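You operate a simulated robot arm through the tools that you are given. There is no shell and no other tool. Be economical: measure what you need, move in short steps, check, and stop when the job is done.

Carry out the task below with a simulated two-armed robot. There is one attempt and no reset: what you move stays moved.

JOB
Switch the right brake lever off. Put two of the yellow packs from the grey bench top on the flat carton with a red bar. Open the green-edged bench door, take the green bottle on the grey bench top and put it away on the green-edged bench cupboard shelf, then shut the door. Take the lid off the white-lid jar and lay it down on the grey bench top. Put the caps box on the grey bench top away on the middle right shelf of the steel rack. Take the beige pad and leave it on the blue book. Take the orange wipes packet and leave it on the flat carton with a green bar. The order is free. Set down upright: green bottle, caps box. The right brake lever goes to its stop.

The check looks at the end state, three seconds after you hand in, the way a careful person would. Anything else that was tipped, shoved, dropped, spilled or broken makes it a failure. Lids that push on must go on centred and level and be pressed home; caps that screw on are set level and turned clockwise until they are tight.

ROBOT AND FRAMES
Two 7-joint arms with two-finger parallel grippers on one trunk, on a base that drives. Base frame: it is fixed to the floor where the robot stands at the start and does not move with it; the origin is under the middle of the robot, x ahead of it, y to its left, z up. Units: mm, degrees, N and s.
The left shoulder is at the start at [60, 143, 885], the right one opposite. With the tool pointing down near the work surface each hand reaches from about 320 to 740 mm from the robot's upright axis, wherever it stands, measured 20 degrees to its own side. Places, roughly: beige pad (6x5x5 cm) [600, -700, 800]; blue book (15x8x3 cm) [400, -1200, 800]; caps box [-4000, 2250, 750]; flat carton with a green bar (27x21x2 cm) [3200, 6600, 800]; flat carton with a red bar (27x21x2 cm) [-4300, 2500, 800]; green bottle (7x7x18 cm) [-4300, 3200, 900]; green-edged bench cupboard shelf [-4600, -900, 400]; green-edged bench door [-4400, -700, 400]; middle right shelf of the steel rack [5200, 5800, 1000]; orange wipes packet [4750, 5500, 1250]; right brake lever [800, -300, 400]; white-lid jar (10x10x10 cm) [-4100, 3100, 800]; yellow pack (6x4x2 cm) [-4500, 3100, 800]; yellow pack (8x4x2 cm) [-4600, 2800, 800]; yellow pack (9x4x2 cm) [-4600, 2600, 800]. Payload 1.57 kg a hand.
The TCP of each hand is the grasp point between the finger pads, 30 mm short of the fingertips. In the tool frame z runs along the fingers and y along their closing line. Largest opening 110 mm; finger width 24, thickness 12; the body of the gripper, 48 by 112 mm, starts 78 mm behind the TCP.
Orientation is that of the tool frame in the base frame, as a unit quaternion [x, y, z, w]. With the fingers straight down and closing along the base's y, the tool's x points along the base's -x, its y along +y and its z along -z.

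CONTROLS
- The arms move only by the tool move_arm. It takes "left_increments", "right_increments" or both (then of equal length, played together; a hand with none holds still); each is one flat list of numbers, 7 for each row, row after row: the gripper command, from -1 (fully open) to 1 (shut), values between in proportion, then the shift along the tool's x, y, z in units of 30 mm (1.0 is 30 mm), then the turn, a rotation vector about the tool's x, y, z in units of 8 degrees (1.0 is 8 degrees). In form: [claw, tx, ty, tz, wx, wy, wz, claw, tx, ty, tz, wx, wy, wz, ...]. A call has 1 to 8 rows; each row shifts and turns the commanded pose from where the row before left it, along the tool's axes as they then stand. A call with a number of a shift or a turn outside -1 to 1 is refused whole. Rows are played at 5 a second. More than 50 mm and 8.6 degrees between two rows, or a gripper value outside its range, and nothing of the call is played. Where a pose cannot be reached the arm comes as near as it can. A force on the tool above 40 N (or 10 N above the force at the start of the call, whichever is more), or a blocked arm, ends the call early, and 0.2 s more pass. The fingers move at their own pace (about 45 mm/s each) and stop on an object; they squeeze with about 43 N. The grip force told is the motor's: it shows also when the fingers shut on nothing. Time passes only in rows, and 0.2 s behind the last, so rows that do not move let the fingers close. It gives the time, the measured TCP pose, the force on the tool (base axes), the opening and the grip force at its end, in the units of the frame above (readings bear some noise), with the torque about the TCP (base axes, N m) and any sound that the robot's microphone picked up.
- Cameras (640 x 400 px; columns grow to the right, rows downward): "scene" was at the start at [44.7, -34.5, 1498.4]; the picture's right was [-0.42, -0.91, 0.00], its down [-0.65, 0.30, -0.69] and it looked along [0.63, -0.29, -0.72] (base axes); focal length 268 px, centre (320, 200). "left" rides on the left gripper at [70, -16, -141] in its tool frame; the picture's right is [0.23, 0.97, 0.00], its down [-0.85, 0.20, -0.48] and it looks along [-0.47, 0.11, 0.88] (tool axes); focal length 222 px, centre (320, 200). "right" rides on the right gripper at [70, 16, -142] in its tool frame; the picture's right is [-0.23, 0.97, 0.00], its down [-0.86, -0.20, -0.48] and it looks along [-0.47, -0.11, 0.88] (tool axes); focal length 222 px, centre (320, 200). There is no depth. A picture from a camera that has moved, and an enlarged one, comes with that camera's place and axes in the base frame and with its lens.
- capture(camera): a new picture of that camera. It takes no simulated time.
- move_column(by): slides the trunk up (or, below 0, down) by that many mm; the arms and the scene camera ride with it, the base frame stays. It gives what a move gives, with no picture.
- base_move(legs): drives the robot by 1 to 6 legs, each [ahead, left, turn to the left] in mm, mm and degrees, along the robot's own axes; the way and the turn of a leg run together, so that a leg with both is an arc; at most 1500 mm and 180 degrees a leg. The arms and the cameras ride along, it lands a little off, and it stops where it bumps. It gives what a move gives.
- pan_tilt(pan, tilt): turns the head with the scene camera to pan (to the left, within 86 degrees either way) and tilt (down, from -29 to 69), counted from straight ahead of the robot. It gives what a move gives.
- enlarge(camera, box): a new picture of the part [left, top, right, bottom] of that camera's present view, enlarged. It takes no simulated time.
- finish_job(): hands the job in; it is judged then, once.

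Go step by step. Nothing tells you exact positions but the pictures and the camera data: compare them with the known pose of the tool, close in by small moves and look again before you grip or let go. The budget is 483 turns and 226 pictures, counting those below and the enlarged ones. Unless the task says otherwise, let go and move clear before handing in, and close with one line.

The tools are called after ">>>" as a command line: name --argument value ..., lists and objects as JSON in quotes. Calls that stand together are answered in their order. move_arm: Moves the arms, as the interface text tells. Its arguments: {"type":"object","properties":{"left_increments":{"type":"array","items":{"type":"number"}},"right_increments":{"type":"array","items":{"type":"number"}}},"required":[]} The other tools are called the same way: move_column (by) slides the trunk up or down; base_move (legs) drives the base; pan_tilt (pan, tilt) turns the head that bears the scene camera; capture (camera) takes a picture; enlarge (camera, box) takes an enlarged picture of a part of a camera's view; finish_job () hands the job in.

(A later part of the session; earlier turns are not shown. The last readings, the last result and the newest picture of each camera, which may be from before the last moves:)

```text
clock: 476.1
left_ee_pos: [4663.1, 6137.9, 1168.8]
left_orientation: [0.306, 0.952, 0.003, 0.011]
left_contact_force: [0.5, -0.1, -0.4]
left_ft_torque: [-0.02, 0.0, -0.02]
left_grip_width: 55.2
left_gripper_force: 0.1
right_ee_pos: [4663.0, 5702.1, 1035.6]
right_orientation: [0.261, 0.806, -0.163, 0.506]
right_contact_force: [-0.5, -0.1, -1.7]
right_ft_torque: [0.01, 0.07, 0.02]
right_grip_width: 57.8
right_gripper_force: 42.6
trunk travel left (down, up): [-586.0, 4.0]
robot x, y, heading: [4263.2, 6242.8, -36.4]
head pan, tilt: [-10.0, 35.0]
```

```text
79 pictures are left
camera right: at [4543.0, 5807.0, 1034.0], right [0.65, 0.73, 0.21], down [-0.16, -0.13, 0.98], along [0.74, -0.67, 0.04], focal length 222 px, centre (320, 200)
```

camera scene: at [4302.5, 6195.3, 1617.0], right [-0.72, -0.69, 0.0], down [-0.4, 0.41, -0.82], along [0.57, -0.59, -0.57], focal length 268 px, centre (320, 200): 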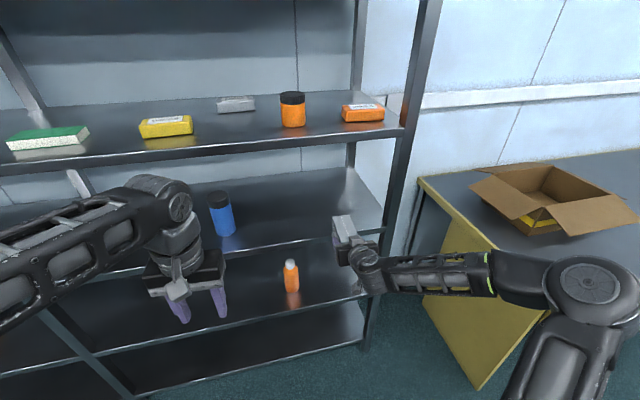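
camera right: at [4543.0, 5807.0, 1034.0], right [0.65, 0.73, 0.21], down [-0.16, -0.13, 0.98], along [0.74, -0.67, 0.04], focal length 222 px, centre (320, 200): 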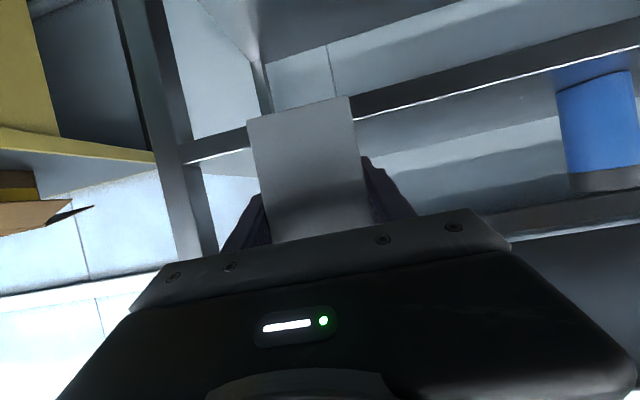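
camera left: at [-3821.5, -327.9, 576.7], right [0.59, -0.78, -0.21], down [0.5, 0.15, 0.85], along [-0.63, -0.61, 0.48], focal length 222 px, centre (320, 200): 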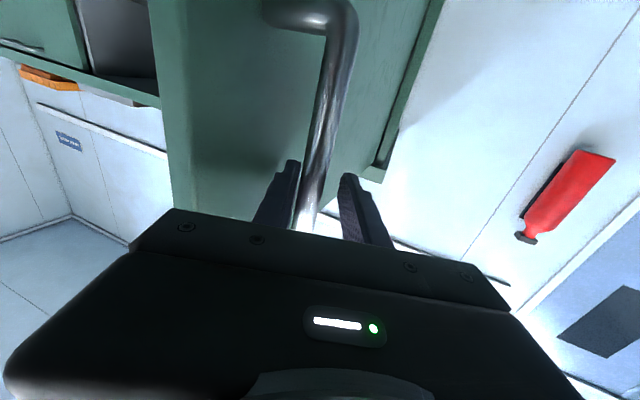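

The box is lined up with the middle shelf, ~30 mm above it. Advance 200 mm.

>>> base_move --legs '[[200, 0, 0]]'

>>> enlarge --camera "scene" --box '[200, 130, 440, 330]'

>>> capture --camera "right"

```text
clock: 477.6
left_ee_pos: [4817.6, 6021.4, 1167.5]
left_orientation: [0.307, 0.952, 0.004, 0.01]
left_contact_force: [0.4, 0.3, -0.1]
left_ft_torque: [0.03, 0.04, 0.03]
left_grip_width: 54.9
left_gripper_force: 0.0
right_ee_pos: [4817.3, 5586.9, 1034.1]
right_orientation: [0.263, 0.806, -0.164, 0.505]
right_contact_force: [0.3, -0.4, -2.4]
right_ft_torque: [-0.01, 0.04, 0.02]
right_grip_width: 57.7
right_gripper_force: 43.0
trunk travel left (down, up): [-586.0, 4.0]
robot x, y, heading: [4417.3, 6126.6, -36.5]
head pan, tilt: [-10.0, 35.0]
```

```text
2.00 times, centred on (320, 230) of scene
camera zoom: at [4459.2, 6080.8, 1616.9], right [-0.72, -0.69, 0.0], down [-0.4, 0.41, -0.82], along [0.57, -0.59, -0.57], focal length 536 px, centre (320, 140)
```

zoom: 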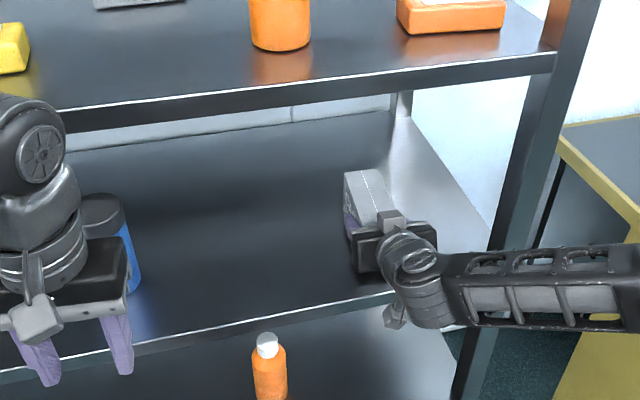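

```text
77 pictures are left
camera right: at [4698.3, 5692.4, 1033.6], right [0.65, 0.73, 0.21], down [-0.16, -0.13, 0.98], along [0.74, -0.67, 0.04], focal length 222 px, centre (320, 200)
```

right: 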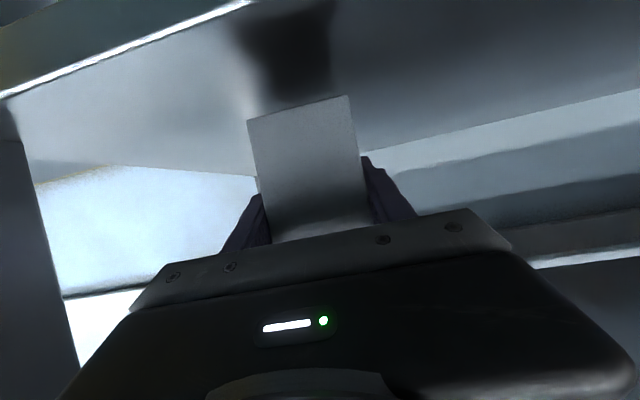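

The box is fully over the shelf. Lower with the trunk until it rests.

>>> move_column --by -25

>>> move_column --by -4

>>> move_column --by -4

```text
clock: 478.3
left_ee_pos: [4817.2, 6021.2, 1143.8]
left_orientation: [0.308, 0.951, 0.004, 0.011]
left_contact_force: [0.4, -1.0, 0.4]
left_ft_torque: [0.0, 0.0, 0.01]
left_grip_width: 54.9
left_gripper_force: 0.0
right_ee_pos: [4816.0, 5586.6, 1011.0]
right_orientation: [0.261, 0.807, -0.162, 0.505]
right_contact_force: [-0.5, -0.3, -1.9]
right_ft_torque: [0.04, 0.04, 0.01]
right_grip_width: 57.4
right_gripper_force: 43.0
trunk travel left (down, up): [-561.0, 29.0]
robot x, y, heading: [4417.8, 6132.1, -36.0]
head pan, tilt: [-10.0, 35.0]
```

```text
clock: 478.9
left_ee_pos: [4817.0, 6022.7, 1139.8]
left_orientation: [0.307, 0.952, 0.004, 0.012]
left_contact_force: [-0.2, 0.1, 0.2]
left_ft_torque: [-0.02, 0.0, -0.05]
left_grip_width: 55.2
left_gripper_force: 0.1
right_ee_pos: [4816.6, 5587.7, 1007.8]
right_orientation: [0.26, 0.805, -0.164, 0.508]
right_contact_force: [0.4, -1.4, 12.3]
right_ft_torque: [0.27, 0.48, 0.07]
right_grip_width: 57.4
right_gripper_force: 42.9
trunk travel left (down, up): [-557.0, 33.0]
robot x, y, heading: [4422.8, 6126.8, -36.1]
head pan, tilt: [-10.0, 35.0]
```

```text
clock: 479.4
left_ee_pos: [4816.3, 6023.7, 1136.1]
left_orientation: [0.308, 0.951, 0.004, 0.012]
left_contact_force: [0.7, 1.0, -0.4]
left_ft_torque: [0.01, -0.01, 0.0]
left_grip_width: 55.0
left_gripper_force: 0.1
right_ee_pos: [4817.1, 5587.7, 1008.1]
right_orientation: [0.26, 0.803, -0.166, 0.51]
right_contact_force: [0.7, -5.5, 33.8]
right_ft_torque: [0.12, 0.19, 0.02]
right_grip_width: 57.6
right_gripper_force: 42.8
trunk travel left (down, up): [-553.0, 37.0]
robot x, y, heading: [4419.4, 6126.6, -36.4]
head pan, tilt: [-10.0, 35.0]
```

Contact made. I relax 3 mm, open the fingers, and pull straight back.

>>> move_column --by 3

>>> move_arm --right_increments '[0.2, 0, 0, 0, 0, 0, 0, -0.3, 0, 0, 0, 0, 0, 0, -0.6, 0, 0, 0, 0, 0, 0]'

>>> base_move --legs '[[-300, 0, 0]]'

>>> capture --camera "scene"

```text
clock: 479.9
left_ee_pos: [4817.3, 6022.6, 1139.8]
left_orientation: [0.307, 0.952, 0.004, 0.01]
left_contact_force: [1.0, -0.7, 0.3]
left_ft_torque: [0.02, 0.02, -0.02]
left_grip_width: 55.0
left_gripper_force: 0.0
right_ee_pos: [4816.2, 5588.0, 1007.0]
right_orientation: [0.261, 0.805, -0.164, 0.507]
right_contact_force: [4.3, -6.3, 25.4]
right_ft_torque: [-0.3, 0.02, -0.11]
right_grip_width: 57.9
right_gripper_force: 43.2
trunk travel left (down, up): [-556.0, 34.0]
robot x, y, heading: [4418.5, 6128.4, -36.0]
head pan, tilt: [-10.0, 35.0]
```

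```text
clock: 480.7
left_ee_pos: [4819.0, 6021.8, 1137.9]
left_orientation: [0.307, 0.952, 0.003, 0.011]
left_contact_force: [-0.2, -0.1, -0.3]
left_ft_torque: [0.02, -0.02, -0.02]
left_grip_width: 54.8
left_gripper_force: 0.0
right_ee_pos: [4816.2, 5587.0, 1004.2]
right_orientation: [0.262, 0.808, -0.161, 0.504]
right_contact_force: [0.2, -0.1, -0.4]
right_ft_torque: [-0.01, 0.04, -0.01]
right_grip_width: 88.1
right_gripper_force: 0.1
trunk travel left (down, up): [-556.0, 34.0]
robot x, y, heading: [4419.6, 6127.5, -36.3]
head pan, tilt: [-10.0, 35.0]
```

```text
clock: 482.8
left_ee_pos: [4575.2, 6199.8, 1138.5]
left_orientation: [0.307, 0.952, 0.004, 0.011]
left_contact_force: [-0.9, 0.3, 1.1]
left_ft_torque: [-0.02, -0.01, -0.05]
left_grip_width: 54.7
left_gripper_force: 0.1
right_ee_pos: [4574.0, 5764.5, 1005.9]
right_orientation: [0.261, 0.806, -0.163, 0.506]
right_contact_force: [0.7, 0.0, 1.0]
right_ft_torque: [0.04, 0.02, 0.0]
right_grip_width: 88.1
right_gripper_force: 0.1
trunk travel left (down, up): [-556.0, 34.0]
robot x, y, heading: [4171.7, 6307.9, -36.1]
head pan, tilt: [-10.0, 35.0]
```

```text
76 pictures are left
camera scene: at [4214.5, 6259.6, 1587.0], right [-0.72, -0.69, 0.0], down [-0.4, 0.41, -0.82], along [0.57, -0.59, -0.57], focal length 268 px, centre (320, 200)
```

scene: 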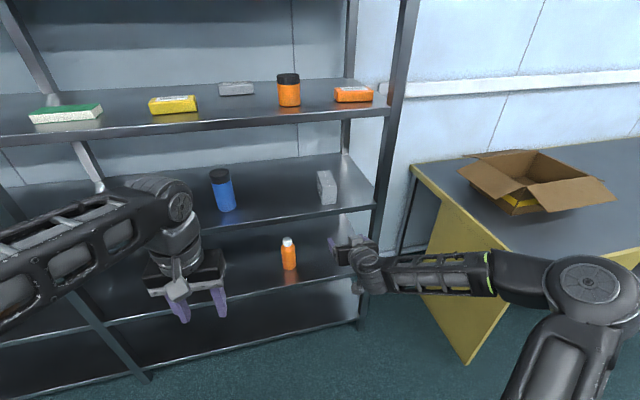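

The caps box stands upright on the middle right shelf. Now a close look at the wipes packet to measure it.

>>> enlarge --camera "scene" --box '[260, 50, 420, 150]'

```text
4.00 times, centred on (340, 100) of scene
camera zoom: at [4214.5, 6259.6, 1587.0], right [-0.72, -0.69, 0.0], down [-0.4, 0.41, -0.82], along [0.57, -0.59, -0.57], focal length 1073 px, centre (240, 600)
```

zoom: 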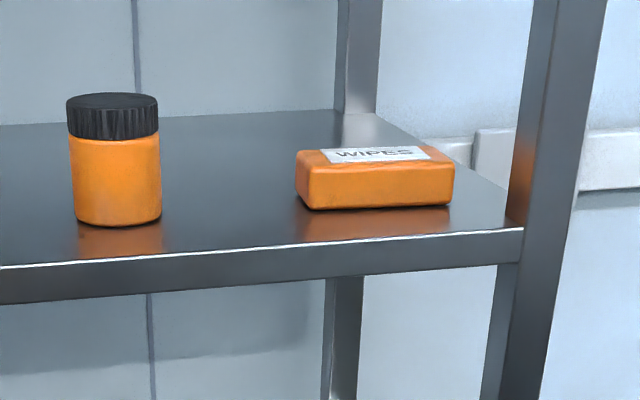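

The packet is 121×73×38 mm with its long side along the shelf, too wide for a frontal grip, so I plan: push its right end deeper to turn it ~45°, then grip it from front-left with the left hand. First I level the left hand and fold the right one down.

>>> move_arm --left_increments '[1, -0.9, 0, 0, 0, 0, 0, 1, -0.9, 0, 0, 0, -1, 0, 1, -0.9, 0, 0, 0, -1, 0, 1, 0, 0, 0, 0, -1, 0, 1, 0, 0, 0, 0, -1, 0, 1, 0, 0, 0, 0, -1, 0, 1, 0, 0, 0, 0, -1, 0, 1, 0, 0, 0, 0, -1, 0]' --right_increments '[0, 0, 0, -1, 0, 1, 0, 0, 0, 0, -1, 0, 1, 0, 0, 0, 0, -1, 0, 1, 0, 0, 0, 0, -0.5, 0, 1, 0, 0, 0.5, 0, 0, 0, 1, 0, 0, 0.7, 0, 0, 0, 1, 0, 0, 0.8, -0.5, 0, 0, 1, 0, 0, 0.8, -0.5, 0, 0, 1, 0]'

>>> move_arm --left_increments '[1, 0, 0, 0, 0, -1, 0, 1, 0, 0, 0, 0, -0.75, 0, 1, 0, 0, 0, 0, 0, 0, 1, 0, 0, 0, 0, 0, 0]' --right_increments '[0, 0.8, -0.8, 0, 0, 0.2, 0, 0, 0.8, -0.8, 0, 0, 0, 0, 0, 0.8, -0.8, 0, 0, 0, 0, 0, 0.8, -0.8, 0, 0, 0, 0]'

>>> capture --camera "scene"

```text
clock: 484.6
left_ee_pos: [4639.5, 6152.9, 1144.4]
left_orientation: [0.274, 0.835, -0.141, 0.456]
left_contact_force: [-1.1, 0.3, 0.0]
left_ft_torque: [0.03, 0.04, 0.02]
left_grip_width: 0.0
left_gripper_force: 21.5
right_ee_pos: [4422.7, 5836.1, 1039.8]
right_orientation: [0.307, 0.952, 0.001, 0.002]
right_contact_force: [-0.5, 0.8, -0.5]
right_ft_torque: [0.02, 0.0, -0.03]
right_grip_width: 55.1
right_gripper_force: 0.1
trunk travel left (down, up): [-556.0, 34.0]
robot x, y, heading: [4175.8, 6304.3, -36.3]
head pan, tilt: [-10.0, 35.0]
```

```text
clock: 485.6
left_ee_pos: [4660.5, 6127.7, 1166.8]
left_orientation: [0.254, 0.773, -0.173, 0.555]
left_contact_force: [0.1, -0.3, 0.1]
left_ft_torque: [-0.01, 0.02, -0.01]
left_grip_width: 0.2
left_gripper_force: 20.8
left hand out of reach, approached as far as the arm can: row 1, 2
right_ee_pos: [4291.1, 5814.9, 1043.0]
right_orientation: [0.307, 0.952, 0.005, -0.012]
right_contact_force: [0.1, -0.1, -0.8]
right_ft_torque: [-0.01, 0.0, -0.03]
right_grip_width: 55.0
right_gripper_force: 0.1
trunk travel left (down, up): [-556.0, 34.0]
robot x, y, heading: [4175.4, 6307.6, -35.7]
head pan, tilt: [-10.0, 35.0]
```

```text
74 pictures are left
camera scene: at [4215.0, 6259.1, 1587.0], right [-0.72, -0.69, 0.0], down [-0.4, 0.41, -0.82], along [0.57, -0.59, -0.57], focal length 268 px, centre (320, 200)
```

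scene: 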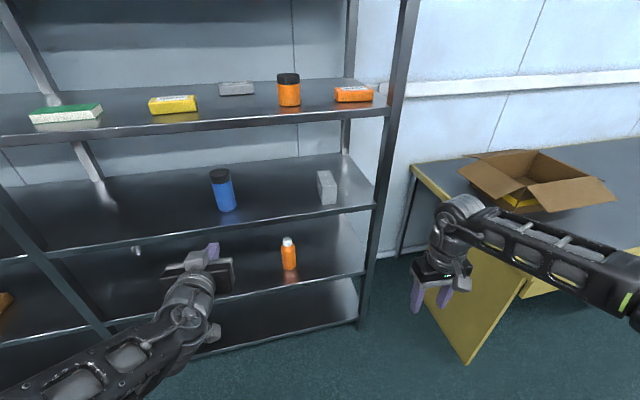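

Left hand is 19° below level. I raise the trunk fully and lift the left hand toward z≈1362.

>>> move_column --by 33

>>> move_arm --left_increments '[1, -0.85, 0, -0.293, 0, 0, 0, 1, -0.85, 0, -0.293, 0, 0, 0, 1, -0.85, 0, -0.293, 0, 0, 0, 1, -0.85, 0, -0.293, 0, 0, 0, 1, -0.85, 0, -0.293, 0, 0, 0, 1, -0.85, 0, -0.293, 0, 0, 0]'

```text
clock: 486.4
left_ee_pos: [4661.2, 6126.9, 1199.7]
left_orientation: [0.254, 0.773, -0.173, 0.555]
left_contact_force: [0.4, -0.4, 0.0]
left_ft_torque: [0.03, 0.01, 0.02]
left_grip_width: 0.0
left_gripper_force: 21.3
right_ee_pos: [4290.8, 5814.0, 1074.3]
right_orientation: [0.307, 0.952, 0.004, -0.011]
right_contact_force: [-0.4, 0.7, 0.5]
right_ft_torque: [-0.03, 0.01, -0.03]
right_grip_width: 55.0
right_gripper_force: 0.2
trunk travel left (down, up): [-589.0, 1.0]
robot x, y, heading: [4176.7, 6303.0, -36.3]
head pan, tilt: [-10.0, 35.0]
```

```text
clock: 487.8
left_ee_pos: [4659.0, 6124.9, 1361.5]
left_orientation: [0.255, 0.773, -0.174, 0.554]
left_contact_force: [0.0, 0.0, 0.7]
left_ft_torque: [0.0, -0.02, 0.0]
left_grip_width: 0.1
left_gripper_force: 21.9
right_ee_pos: [4291.5, 5813.9, 1074.8]
right_orientation: [0.307, 0.952, 0.005, -0.011]
right_contact_force: [-0.1, 0.9, 0.4]
right_ft_torque: [-0.01, -0.01, 0.02]
right_grip_width: 55.1
right_gripper_force: 0.0
trunk travel left (down, up): [-589.0, 1.0]
robot x, y, heading: [4179.1, 6303.6, -35.9]
head pan, tilt: [-10.0, 35.0]
```

Reached. I raise 11 mm more, turn the robot 25° right and bring the fist just in front of the packet's right end.

>>> move_arm --left_increments '[1, -0.35, 0, -0.12, 0, 0, 0]'

>>> base_move --legs '[[0, 0, -25.1], [385, -50, 0]]'

>>> pan_tilt --pan 15 --tilt 20

>>> capture --camera "scene"

>>> capture --camera "left"

```text
clock: 488.1
left_ee_pos: [4660.5, 6124.4, 1372.9]
left_orientation: [0.254, 0.773, -0.172, 0.555]
left_contact_force: [0.7, 0.0, -0.3]
left_ft_torque: [0.04, -0.01, 0.02]
left_grip_width: 0.0
left_gripper_force: 21.5
right_ee_pos: [4291.0, 5814.3, 1075.8]
right_orientation: [0.307, 0.952, 0.005, -0.012]
right_contact_force: [0.1, -0.6, 0.1]
right_ft_torque: [-0.03, 0.01, -0.04]
right_grip_width: 55.2
right_gripper_force: 0.1
trunk travel left (down, up): [-589.0, 1.0]
robot x, y, heading: [4179.8, 6304.1, -36.1]
head pan, tilt: [-10.0, 35.0]
```

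```text
clock: 491.9
left_ee_pos: [4671.6, 5573.3, 1372.8]
left_orientation: [0.417, 0.7, -0.289, 0.503]
left_contact_force: [-0.4, -0.8, -0.4]
left_ft_torque: [0.0, -0.04, -0.01]
left_grip_width: 0.0
left_gripper_force: 21.0
right_ee_pos: [4207.3, 5451.3, 1076.1]
right_orientation: [0.509, 0.861, 0.007, -0.011]
right_contact_force: [-0.6, 0.2, -0.1]
right_ft_torque: [-0.01, 0.02, -0.01]
right_grip_width: 55.1
right_gripper_force: 0.1
trunk travel left (down, up): [-589.0, 1.0]
robot x, y, heading: [4316.7, 5942.4, -61.5]
head pan, tilt: [-10.0, 35.0]
```

```text
clock: 492.8
left_ee_pos: [4671.6, 5575.1, 1372.7]
left_orientation: [0.418, 0.699, -0.29, 0.503]
left_contact_force: [-0.5, 0.8, 0.4]
left_ft_torque: [-0.02, -0.01, 0.0]
left_grip_width: 0.0
left_gripper_force: 21.2
right_ee_pos: [4205.9, 5451.8, 1075.6]
right_orientation: [0.509, 0.861, 0.007, -0.01]
right_contact_force: [-0.4, 0.4, -0.5]
right_ft_torque: [0.0, 0.01, 0.0]
right_grip_width: 55.1
right_gripper_force: 0.0
trunk travel left (down, up): [-589.0, 1.0]
robot x, y, heading: [4314.0, 5945.0, -61.8]
head pan, tilt: [15.0, 20.0]
```

```text
73 pictures are left
camera scene: at [4365.5, 5903.1, 1643.8], right [-0.73, -0.69, 0.0], down [-0.24, 0.25, -0.94], along [0.65, -0.68, -0.34], focal length 268 px, centre (320, 200)
```

scene: 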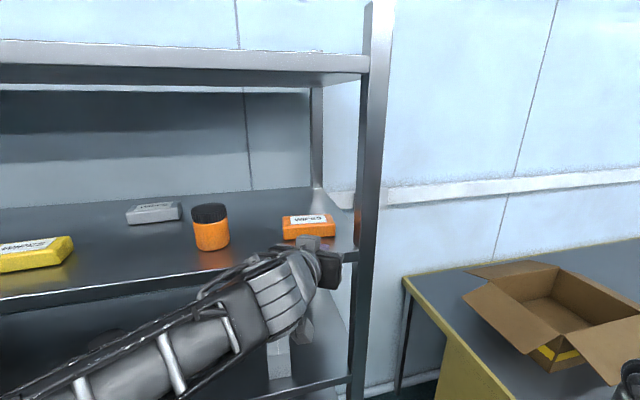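

```text
72 pictures are left
camera left: at [4582.9, 5705.1, 1353.0], right [0.82, 0.54, -0.2], down [0.08, 0.24, 0.97], along [0.57, -0.81, 0.16], focal length 222 px, centre (320, 200)
```

left: 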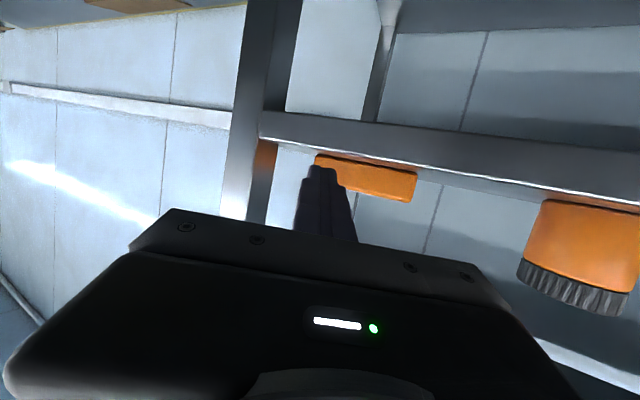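

Fist is aimed at the packet's right end. Approach to ~20 mm from it.

>>> base_move --legs '[[79, 16, 0]]'

>>> enlarge --camera "scene" --box '[170, 150, 410, 350]'

>>> capture --camera "left"

```text
clock: 493.8
left_ee_pos: [4726.1, 5511.4, 1372.8]
left_orientation: [0.417, 0.699, -0.29, 0.503]
left_contact_force: [0.4, -1.0, 0.3]
left_ft_torque: [-0.02, -0.01, -0.01]
left_grip_width: 0.1
left_gripper_force: 21.6
right_ee_pos: [4260.4, 5389.3, 1075.8]
right_orientation: [0.509, 0.861, 0.008, -0.011]
right_contact_force: [0.1, -0.6, -1.2]
right_ft_torque: [0.0, 0.03, 0.0]
right_grip_width: 54.9
right_gripper_force: 0.0
trunk travel left (down, up): [-589.0, 1.0]
robot x, y, heading: [4365.0, 5881.0, -61.5]
head pan, tilt: [15.0, 20.0]
```

```text
2.00 times, centred on (290, 250) of scene
camera zoom: at [4419.0, 5839.2, 1643.7], right [-0.72, -0.69, 0.0], down [-0.24, 0.25, -0.94], along [0.65, -0.68, -0.34], focal length 536 px, centre (380, 100)
```

zoom: 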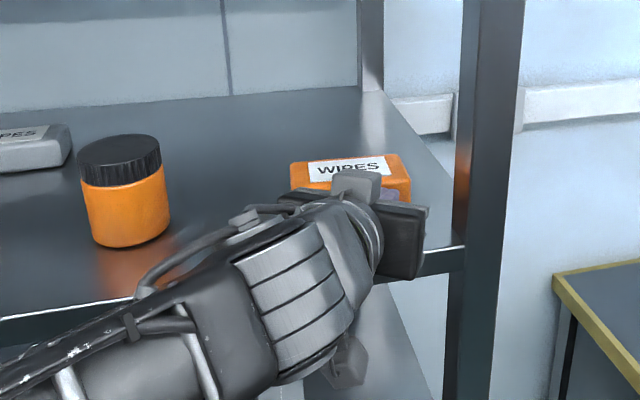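

```text
70 pictures are left
camera left: at [4636.4, 5641.6, 1352.6], right [0.82, 0.54, -0.2], down [0.08, 0.24, 0.97], along [0.57, -0.81, 0.16], focal length 222 px, centre (320, 200)
```

left: 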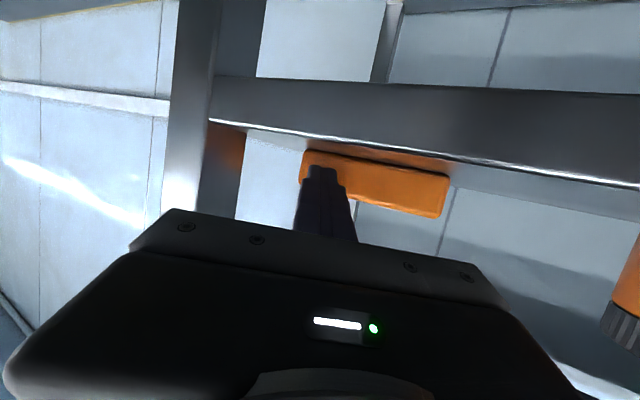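

The wrist camera would come close to the shelf lip, so I pitch the hand 8° steeper, then push the right end in.

>>> move_arm --left_increments '[1, -0.15, 0, 0, 0, 1, 0]'

>>> base_move --legs '[[62, 27, 0]]'

>>> enlarge --camera "scene" --box '[170, 150, 410, 350]'

>>> capture --camera "left"

```text
clock: 494.2
left_ee_pos: [4726.2, 5510.0, 1375.8]
left_orientation: [0.438, 0.732, -0.26, 0.452]
left_contact_force: [0.7, -0.9, 0.4]
left_ft_torque: [0.0, -0.01, 0.02]
left_grip_width: 0.0
left_gripper_force: 21.3
right_ee_pos: [4259.5, 5389.6, 1075.4]
right_orientation: [0.509, 0.861, 0.007, -0.01]
right_contact_force: [0.6, 0.3, -0.2]
right_ft_torque: [0.03, 0.03, -0.03]
right_grip_width: 55.0
right_gripper_force: 0.1
trunk travel left (down, up): [-589.0, 1.0]
robot x, y, heading: [4363.2, 5883.0, -61.6]
head pan, tilt: [15.0, 20.0]
```

```text
clock: 495.2
left_ee_pos: [4780.7, 5468.9, 1376.3]
left_orientation: [0.436, 0.733, -0.259, 0.453]
left_contact_force: [0.7, -1.0, -0.1]
left_ft_torque: [0.03, 0.02, -0.03]
left_grip_width: 0.1
left_gripper_force: 21.1
right_ee_pos: [4313.9, 5346.9, 1074.8]
right_orientation: [0.509, 0.861, 0.008, -0.011]
right_contact_force: [0.6, -0.3, 0.4]
right_ft_torque: [0.06, 0.0, 0.01]
right_grip_width: 54.9
right_gripper_force: 0.1
trunk travel left (down, up): [-589.0, 1.0]
robot x, y, heading: [4420.5, 5840.5, -61.4]
head pan, tilt: [15.0, 20.0]
```

```text
2.00 times, centred on (290, 250) of scene
camera zoom: at [4473.0, 5798.5, 1643.7], right [-0.73, -0.69, 0.0], down [-0.24, 0.25, -0.94], along [0.65, -0.68, -0.34], focal length 536 px, centre (380, 100)
```

zoom: 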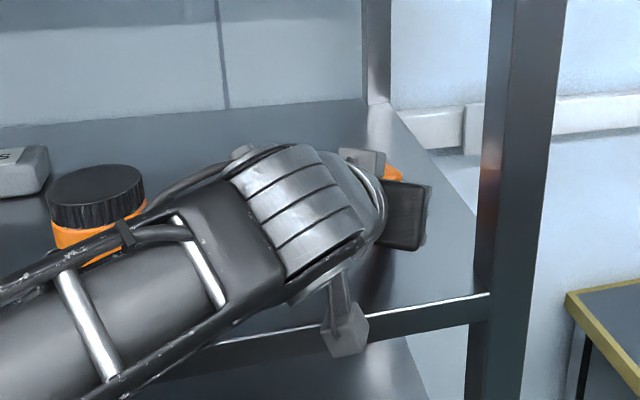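

```text
68 pictures are left
camera left: at [4689.8, 5600.0, 1378.8], right [0.81, 0.56, -0.19], down [0.14, 0.12, 0.98], along [0.57, -0.82, 0.02], focal length 222 px, centre (320, 200)
```

left: 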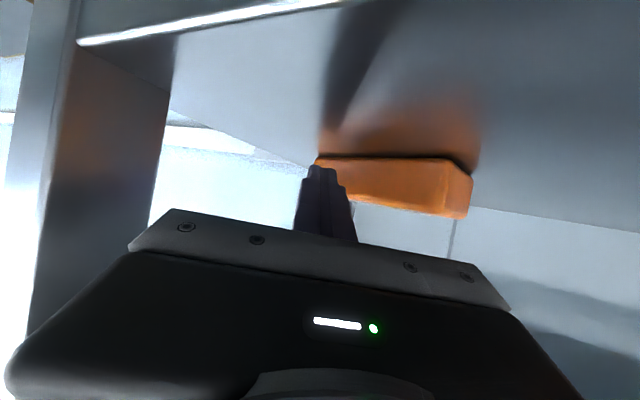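

The packet is turning. Push ~35 mm more, then back off and look.

>>> base_move --legs '[[34, 15, 0], [-190, -10, 0]]'

>>> enlarge --camera "scene" --box '[200, 150, 400, 275]'

>>> capture --camera "left"

```text
clock: 497.3
left_ee_pos: [4706.4, 5611.3, 1377.4]
left_orientation: [0.437, 0.732, -0.26, 0.454]
left_contact_force: [-0.1, 1.0, 0.8]
left_ft_torque: [0.01, 0.05, 0.0]
left_grip_width: 0.0
left_gripper_force: 21.3
right_ee_pos: [4240.8, 5490.4, 1074.5]
right_orientation: [0.51, 0.86, 0.006, -0.01]
right_contact_force: [-0.5, 0.3, -0.3]
right_ft_torque: [-0.01, -0.04, 0.02]
right_grip_width: 55.0
right_gripper_force: 0.1
trunk travel left (down, up): [-589.0, 1.0]
robot x, y, heading: [4351.8, 5981.3, -61.8]
head pan, tilt: [15.0, 20.0]
```

```text
3.20 times, centred on (300, 212) of scene
camera zoom: at [4399.6, 5942.0, 1643.9], right [-0.73, -0.69, 0.0], down [-0.23, 0.25, -0.94], along [0.65, -0.68, -0.34], focal length 858 px, centre (384, 160)
```

zoom: 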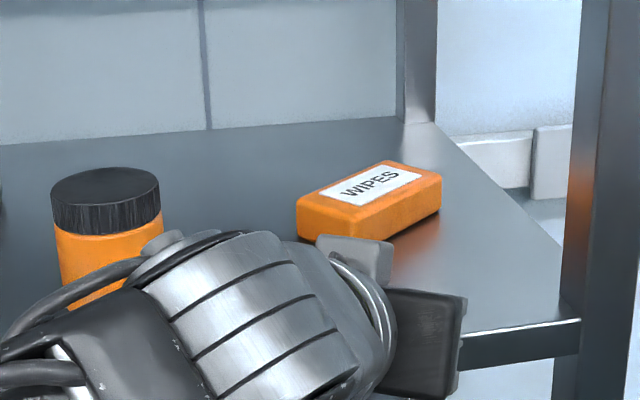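

```text
66 pictures are left
camera left: at [4616.4, 5742.6, 1379.7], right [0.81, 0.56, -0.19], down [0.14, 0.12, 0.98], along [0.57, -0.82, 0.02], focal length 222 px, centre (320, 200)
```

left: 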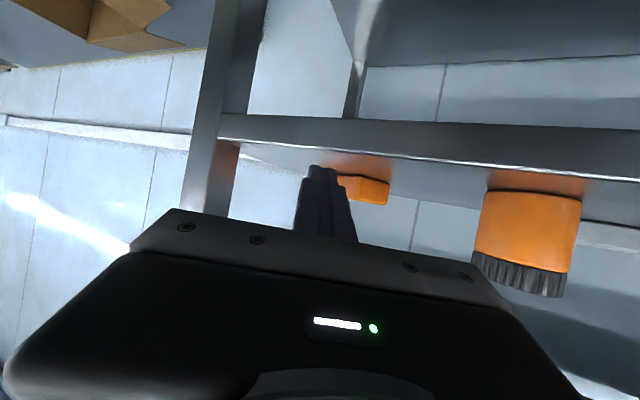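

The packet turned ~42°. I push the same end a further ~45 mm so its long axis points more straight into the shelf (keeps clear of the jar when gripping).

>>> base_move --legs '[[188, 8, 0], [40, 20, 0], [-230, -20, 0]]'

>>> enlarge --camera "scene" --box '[200, 150, 400, 275]'

```text
clock: 500.6
left_ee_pos: [4713.2, 5619.0, 1377.3]
left_orientation: [0.436, 0.733, -0.26, 0.453]
left_contact_force: [-1.9, 0.1, -0.1]
left_ft_torque: [0.0, -0.01, 0.02]
left_grip_width: 0.0
left_gripper_force: 21.2
right_ee_pos: [4248.8, 5497.5, 1076.8]
right_orientation: [0.507, 0.862, 0.007, -0.01]
right_contact_force: [0.2, 0.4, 1.2]
right_ft_torque: [-0.01, -0.03, -0.03]
right_grip_width: 55.0
right_gripper_force: 0.0
trunk travel left (down, up): [-589.0, 1.0]
robot x, y, heading: [4355.8, 5984.3, -61.4]
head pan, tilt: [15.0, 20.0]
```

```text
3.20 times, centred on (300, 212) of scene
camera zoom: at [4404.7, 5948.3, 1643.9], right [-0.72, -0.69, 0.0], down [-0.24, 0.25, -0.94], along [0.65, -0.68, -0.34], focal length 858 px, centre (384, 160)
```

zoom: 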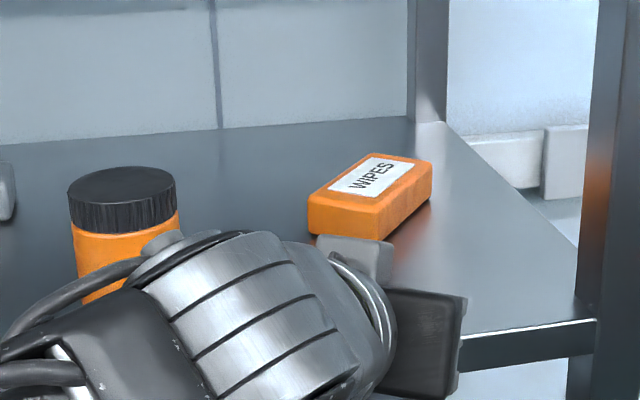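

Long axis now heading ≈ -70°, centre ≈[4878, 5464]. I back off, align to -66°, open the hand and look.

>>> base_move --legs '[[-112, 0, 0], [0, 137, 0], [0, 0, -4.6]]'

>>> move_arm --left_increments '[-1, 0.15, 0, 0.07, 0, 0, 0, -1, 0, 0, 0, 0, 0, 0, -1, 0, 0, 0, 0, 0, 0, -1, 0, 0, 0, 0, 0, 0, -1, 0, 0, 0, 0, 0, 0]'

>>> base_move --legs '[[130, 0, 0]]'

>>> capture --camera "left"

>>> capture --camera "scene"

```text
clock: 503.2
left_ee_pos: [4748.3, 5753.1, 1377.1]
left_orientation: [0.466, 0.714, -0.279, 0.442]
left_contact_force: [-1.0, -0.1, 0.1]
left_ft_torque: [0.0, -0.01, -0.01]
left_grip_width: 0.0
left_gripper_force: 20.8
right_ee_pos: [4273.5, 5669.6, 1075.4]
right_orientation: [0.543, 0.84, 0.008, -0.01]
right_contact_force: [0.2, -0.2, -0.8]
right_ft_torque: [0.0, -0.02, -0.02]
right_grip_width: 54.7
right_gripper_force: 0.0
trunk travel left (down, up): [-589.0, 1.0]
robot x, y, heading: [4418.8, 6149.8, -65.7]
head pan, tilt: [15.0, 20.0]
```

```text
clock: 504.4
left_ee_pos: [4748.3, 5753.4, 1372.7]
left_orientation: [0.465, 0.714, -0.278, 0.443]
left_contact_force: [0.7, -0.3, 0.4]
left_ft_torque: [-0.02, -0.01, 0.01]
left_grip_width: 104.0
left_gripper_force: 0.0
right_ee_pos: [4273.3, 5670.6, 1075.3]
right_orientation: [0.542, 0.84, 0.007, -0.01]
right_contact_force: [0.9, -0.3, -0.3]
right_ft_torque: [-0.02, 0.0, 0.01]
right_grip_width: 55.0
right_gripper_force: 0.0
trunk travel left (down, up): [-589.0, 1.0]
robot x, y, heading: [4417.7, 6152.6, -66.2]
head pan, tilt: [15.0, 20.0]
```

```text
clock: 505.7
left_ee_pos: [4800.5, 5634.6, 1371.1]
left_orientation: [0.465, 0.715, -0.277, 0.442]
left_contact_force: [0.6, 0.3, -0.9]
left_ft_torque: [0.02, 0.0, -0.01]
left_grip_width: 110.0
left_gripper_force: 0.0
right_ee_pos: [4325.7, 5551.3, 1074.2]
right_orientation: [0.544, 0.839, 0.008, -0.01]
right_contact_force: [0.0, -0.5, 0.5]
right_ft_torque: [0.03, -0.01, 0.03]
right_grip_width: 54.8
right_gripper_force: 0.0
trunk travel left (down, up): [-589.0, 1.0]
robot x, y, heading: [4472.2, 6033.3, -66.0]
head pan, tilt: [15.0, 20.0]
```

```text
64 pictures are left
camera left: at [4720.6, 5772.5, 1373.9], right [0.85, 0.5, -0.19], down [0.15, 0.11, 0.98], along [0.51, -0.86, 0.02], focal length 222 px, centre (320, 200)
```

left: 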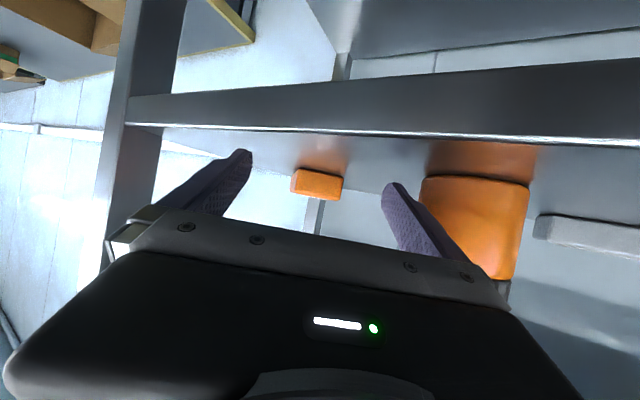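

```text
63 pictures are left
camera scene: at [4520.1, 5987.3, 1643.7], right [-0.78, -0.63, 0.0], down [-0.22, 0.27, -0.94], along [0.59, -0.73, -0.34], focal length 268 px, centre (320, 200)
```

scene: 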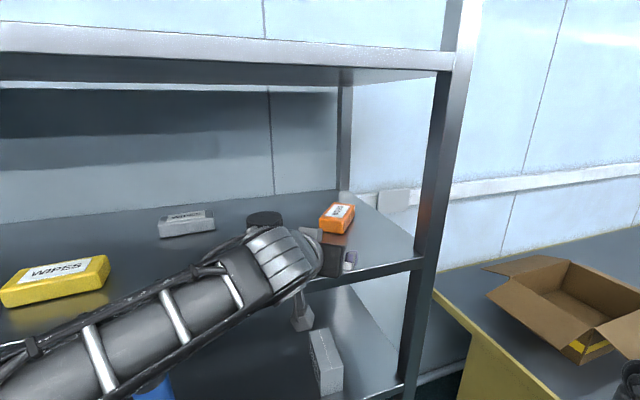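

Packet centred between the fingers; the jar has ~10 mm clearance, so I narrow the opening a bit, then advance 170 mm.

>>> move_arm --left_increments '[-0.72, 0, 0, 0, 0, 0, 0, -0.72, 0, 0, 0, 0, 0, 0]'

>>> base_move --legs '[[110, 0, 0]]'

>>> capture --camera "left"

```text
clock: 506.3
left_ee_pos: [4800.3, 5635.5, 1372.3]
left_orientation: [0.466, 0.714, -0.279, 0.442]
left_contact_force: [-0.2, -0.4, 0.3]
left_ft_torque: [-0.01, -0.01, 0.01]
left_grip_width: 94.5
left_gripper_force: 0.0
right_ee_pos: [4325.8, 5552.2, 1077.5]
right_orientation: [0.544, 0.839, 0.007, -0.01]
right_contact_force: [-0.5, 0.4, 0.1]
right_ft_torque: [0.01, -0.05, -0.01]
right_grip_width: 54.6
right_gripper_force: 0.0
trunk travel left (down, up): [-589.0, 1.0]
robot x, y, heading: [4467.6, 6035.0, -66.2]
head pan, tilt: [15.0, 20.0]
```

```text
clock: 507.5
left_ee_pos: [4846.6, 5535.1, 1371.4]
left_orientation: [0.465, 0.715, -0.278, 0.442]
left_contact_force: [-0.5, 0.0, -0.2]
left_ft_torque: [-0.01, 0.0, 0.01]
left_grip_width: 94.4
left_gripper_force: 0.0
right_ee_pos: [4371.9, 5450.2, 1075.9]
right_orientation: [0.541, 0.841, 0.009, -0.011]
right_contact_force: [0.2, 0.0, -0.7]
right_ft_torque: [0.04, 0.02, 0.01]
right_grip_width: 55.0
right_gripper_force: 0.0
trunk travel left (down, up): [-589.0, 1.0]
robot x, y, heading: [4515.6, 5936.0, -65.7]
head pan, tilt: [15.0, 20.0]
```

```text
62 pictures are left
camera left: at [4766.3, 5672.3, 1373.9], right [0.85, 0.5, -0.19], down [0.15, 0.11, 0.98], along [0.51, -0.86, 0.02], focal length 222 px, centre (320, 200)
```

left: 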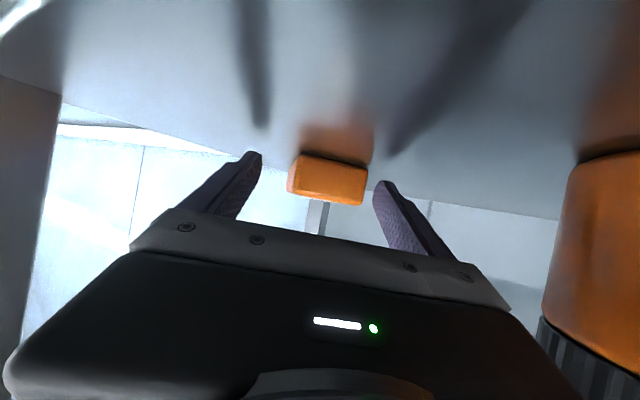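

Slight left offset needed (6 mm). Advance 60 mm.

>>> base_move --legs '[[0, 7, 0], [60, 0, 0]]'

>>> capture --camera "left"

```text
clock: 508.8
left_ee_pos: [4877.9, 5482.0, 1371.6]
left_orientation: [0.465, 0.715, -0.278, 0.442]
left_contact_force: [0.3, -1.3, -0.4]
left_ft_torque: [0.02, 0.02, -0.01]
left_grip_width: 94.5
left_gripper_force: 0.1
right_ee_pos: [4403.1, 5398.5, 1075.0]
right_orientation: [0.542, 0.84, 0.008, -0.01]
right_contact_force: [0.2, -1.2, 0.2]
right_ft_torque: [0.05, 0.06, 0.02]
right_grip_width: 55.0
right_gripper_force: 0.0
trunk travel left (down, up): [-589.0, 1.0]
robot x, y, heading: [4546.4, 5878.2, -66.0]
head pan, tilt: [15.0, 20.0]
```

```text
61 pictures are left
camera left: at [4797.0, 5620.4, 1373.7], right [0.85, 0.5, -0.19], down [0.15, 0.11, 0.98], along [0.51, -0.86, 0.02], focal length 222 px, centre (320, 200)
```

left: 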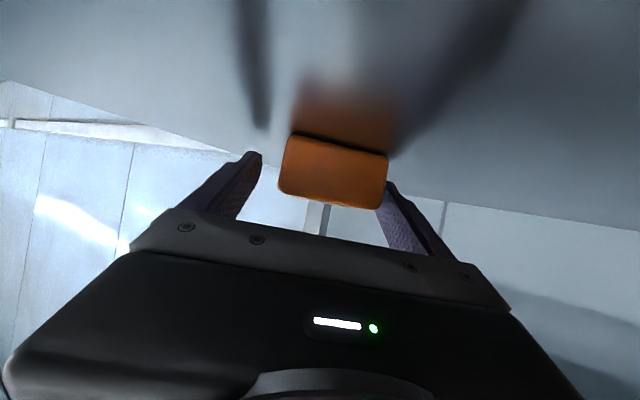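

The packet is between the pads. Close and check.

>>> move_arm --left_increments '[0, 0, 0, 0, 0, 0, 0, 0.8, 0, 0, 0, 0, 0, 0, 0.8, 0, 0, 0, 0, 0, 0, 0.8, 0, 0, 0, 0, 0, 0]'

>>> move_arm --left_increments '[0.8, -0.5, 0, -0.25, 0, 0, 0, 0.8, -0.5, 0, -0.25, 0, 0, 0]'

>>> capture --camera "left"

```text
clock: 509.8
left_ee_pos: [4876.2, 5484.9, 1371.8]
left_orientation: [0.465, 0.715, -0.278, 0.442]
left_contact_force: [0.1, 0.7, 1.8]
left_ft_torque: [0.05, 0.1, -0.01]
left_grip_width: 65.5
left_gripper_force: 33.1
right_ee_pos: [4402.1, 5399.5, 1075.1]
right_orientation: [0.542, 0.84, 0.008, -0.009]
right_contact_force: [0.3, -0.7, -0.2]
right_ft_torque: [0.01, 0.01, -0.05]
right_grip_width: 55.0
right_gripper_force: 0.0
trunk travel left (down, up): [-589.0, 1.0]
robot x, y, heading: [4547.3, 5883.1, -66.0]
head pan, tilt: [15.0, 20.0]
```

```text
clock: 510.4
left_ee_pos: [4876.0, 5482.6, 1405.6]
left_orientation: [0.466, 0.715, -0.277, 0.441]
left_contact_force: [-0.4, 0.0, -0.6]
left_ft_torque: [0.03, 0.01, -0.02]
left_grip_width: 65.2
left_gripper_force: 42.8
right_ee_pos: [4403.6, 5399.8, 1075.8]
right_orientation: [0.542, 0.84, 0.008, -0.01]
right_contact_force: [-0.5, 0.0, -0.5]
right_ft_torque: [0.03, 0.01, -0.03]
right_grip_width: 54.9
right_gripper_force: 0.1
trunk travel left (down, up): [-589.0, 1.0]
robot x, y, heading: [4541.9, 5881.9, -65.9]
head pan, tilt: [15.0, 20.0]
```

```text
60 pictures are left
camera left: at [4796.1, 5621.2, 1407.9], right [0.85, 0.5, -0.19], down [0.15, 0.11, 0.98], along [0.51, -0.86, 0.02], focal length 222 px, centre (320, 200)
```

left: 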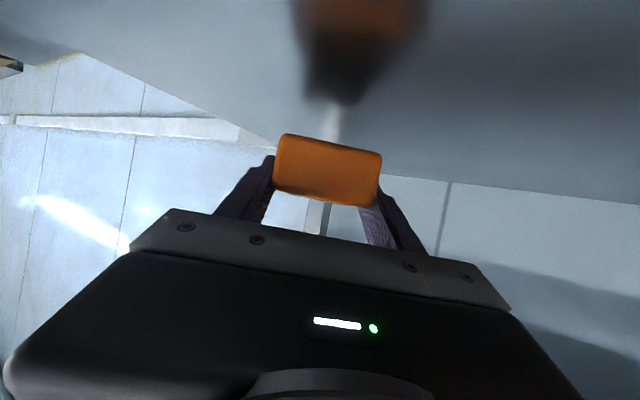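

Packet lifted, grip 65 mm. Back straight out.

>>> base_move --legs '[[-300, 0, 0], [-150, 0, 0]]'

>>> capture --camera "scene"

```text
clock: 513.4
left_ee_pos: [4691.5, 5897.9, 1405.5]
left_orientation: [0.465, 0.714, -0.278, 0.443]
left_contact_force: [-0.8, 0.2, -0.6]
left_ft_torque: [-0.01, 0.01, -0.01]
left_grip_width: 65.3
left_gripper_force: 42.6
right_ee_pos: [4214.9, 5813.5, 1075.8]
right_orientation: [0.543, 0.84, 0.008, -0.01]
right_contact_force: [-0.6, 0.9, 0.0]
right_ft_torque: [-0.01, 0.03, -0.04]
right_grip_width: 55.0
right_gripper_force: 0.1
trunk travel left (down, up): [-589.0, 1.0]
robot x, y, heading: [4360.5, 6297.0, -65.8]
head pan, tilt: [15.0, 20.0]
```

```text
59 pictures are left
camera scene: at [4409.5, 6251.5, 1643.9], right [-0.78, -0.63, 0.0], down [-0.21, 0.26, -0.94], along [0.59, -0.73, -0.34], focal length 268 px, centre (320, 200)
```

scene: 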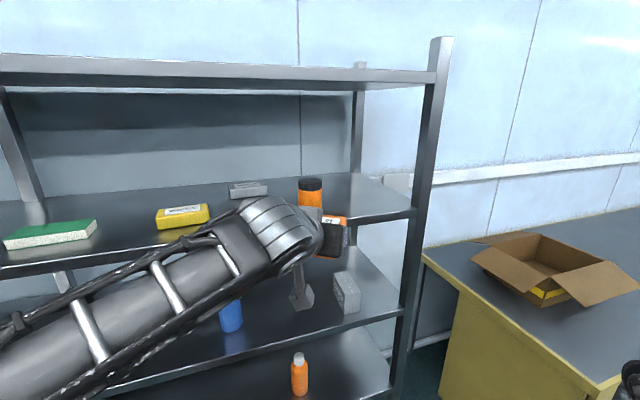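

Nothing disturbed. I move to mid-aisle, turn toward the white table and look for the green-bar carton.

>>> base_move --legs '[[-120, -150, 0], [0, 0, -147]]'

>>> pan_tilt --pan 0 --tilt 40

>>> capture --camera "scene"

```text
clock: 521.1
left_ee_pos: [3683.8, 6504.5, 1405.9]
left_orientation: [0.816, -0.248, -0.502, -0.144]
left_contact_force: [-0.2, 0.3, -1.0]
left_ft_torque: [-0.06, -0.03, -0.02]
left_grip_width: 65.4
left_gripper_force: 43.7
right_ee_pos: [4038.4, 6829.3, 1076.3]
right_orientation: [0.958, -0.286, 0.011, 0.005]
right_contact_force: [-0.6, -0.4, -0.5]
right_ft_torque: [-0.02, -0.01, -0.02]
right_grip_width: 55.2
right_gripper_force: 0.0
trunk travel left (down, up): [-589.0, 1.0]
robot x, y, heading: [4177.3, 6343.7, 146.3]
head pan, tilt: [15.0, 20.0]
```

```text
clock: 521.9
left_ee_pos: [3683.1, 6504.0, 1406.1]
left_orientation: [0.816, -0.248, -0.502, -0.143]
left_contact_force: [-0.3, 0.0, -1.0]
left_ft_torque: [-0.04, -0.06, 0.0]
left_grip_width: 65.4
left_gripper_force: 42.6
right_ee_pos: [4039.7, 6828.7, 1076.3]
right_orientation: [0.958, -0.286, 0.012, 0.004]
right_contact_force: [0.3, 0.1, 0.2]
right_ft_torque: [0.01, 0.01, 0.03]
right_grip_width: 55.1
right_gripper_force: 0.0
trunk travel left (down, up): [-589.0, 1.0]
robot x, y, heading: [4176.4, 6344.7, 146.6]
head pan, tilt: [0.0, 40.0]
```

```text
58 pictures are left
camera scene: at [4131.1, 6373.8, 1612.5], right [0.55, 0.83, 0.0], down [0.54, -0.35, -0.77], along [-0.64, 0.42, -0.64], focal length 268 px, centre (320, 200)
```

scene: 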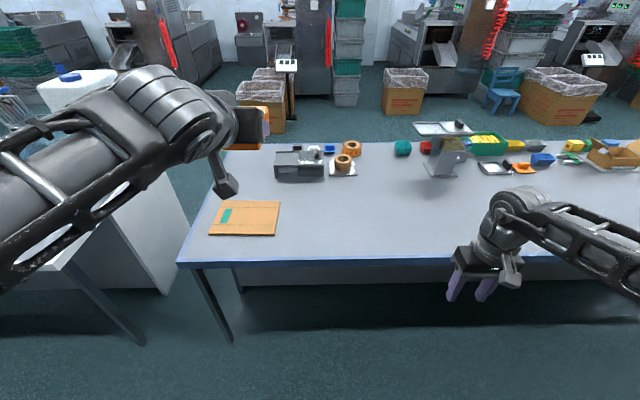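

The green-bar carton is at ≈[3265, 6566] near the table's front edge. I lower the left hand and raise the right one so the trunk can come down safely.

>>> move_arm --left_increments '[0.8, 0.85, 0, 0.433, 0, 0, 0, 0.8, 0.85, 0, 0.433, 0, 0, 0, 0.8, 0.85, 0, 0.433, 0, 0, 0, 0.8, 0.85, 0, 0.433, 0, 0, 0, 0.8, 0.85, 0, 0.433, 0, 0, 0, 0.8, 0.85, 0, 0.433, 0, 0, 0, 0.8, 0.85, 0, 0.433, 0, 0, 0, 0.8, 0.85, 0, 0.433, 0, 0, 0]' --right_increments '[0, 0, 0, -0.9, 0, 0, 0, 0, 0, 0, -0.9, 0, 0, 0, 0, 0, 0, -0.9, 0, 0, 0, 0, 0, 0, -0.9, 0, 0, 0, 0, 0, 0, -0.9, 0, 0, 0, 0, 0, 0, -0.9, 0, 0, 0, 0, 0, 0, -0.9, 0, 0, 0, 0, 0, 0, -0.9, 0, 0, 0]'

>>> base_move --legs '[[0, 180, 0]]'

>>> capture --camera "scene"

```text
clock: 523.7
left_ee_pos: [3681.8, 6500.4, 1175.8]
left_orientation: [0.816, -0.248, -0.502, -0.144]
left_contact_force: [-0.7, 0.1, 0.1]
left_ft_torque: [-0.02, -0.04, -0.05]
left_grip_width: 65.6
left_gripper_force: 43.2
right_ee_pos: [3998.6, 6786.9, 1161.4]
right_orientation: [0.958, -0.287, 0.009, 0.003]
right_contact_force: [-0.7, 0.2, -0.3]
right_ft_torque: [0.0, -0.03, -0.01]
right_grip_width: 55.0
right_gripper_force: 0.1
right hand out of reach, approached as far as the arm can: row 3, 4, 5, 6, 7, 8
trunk travel left (down, up): [-589.0, 1.0]
robot x, y, heading: [4178.4, 6339.7, 146.6]
head pan, tilt: [0.0, 40.0]
```

```text
clock: 525.2
left_ee_pos: [3581.2, 6350.8, 1177.6]
left_orientation: [0.815, -0.249, -0.502, -0.145]
left_contact_force: [-0.3, -1.0, -1.2]
left_ft_torque: [0.0, -0.05, -0.04]
left_grip_width: 65.4
left_gripper_force: 42.8
right_ee_pos: [3900.9, 6636.2, 1162.1]
right_orientation: [0.957, -0.29, 0.01, 0.003]
right_contact_force: [-0.9, 0.3, 0.3]
right_ft_torque: [0.02, -0.02, 0.0]
right_grip_width: 55.1
right_gripper_force: 0.1
trunk travel left (down, up): [-589.0, 1.0]
robot x, y, heading: [4071.8, 6192.6, 146.2]
head pan, tilt: [0.0, 40.0]
```

```text
57 pictures are left
camera scene: at [4029.6, 6221.6, 1612.4], right [0.56, 0.83, 0.0], down [0.53, -0.36, -0.77], along [-0.64, 0.43, -0.64], focal length 268 px, centre (320, 200)
```

scene: 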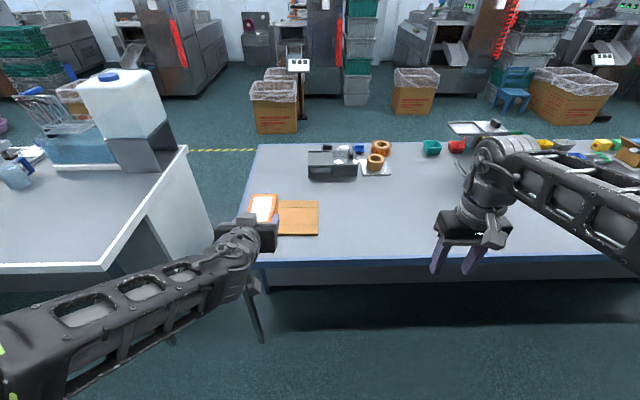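

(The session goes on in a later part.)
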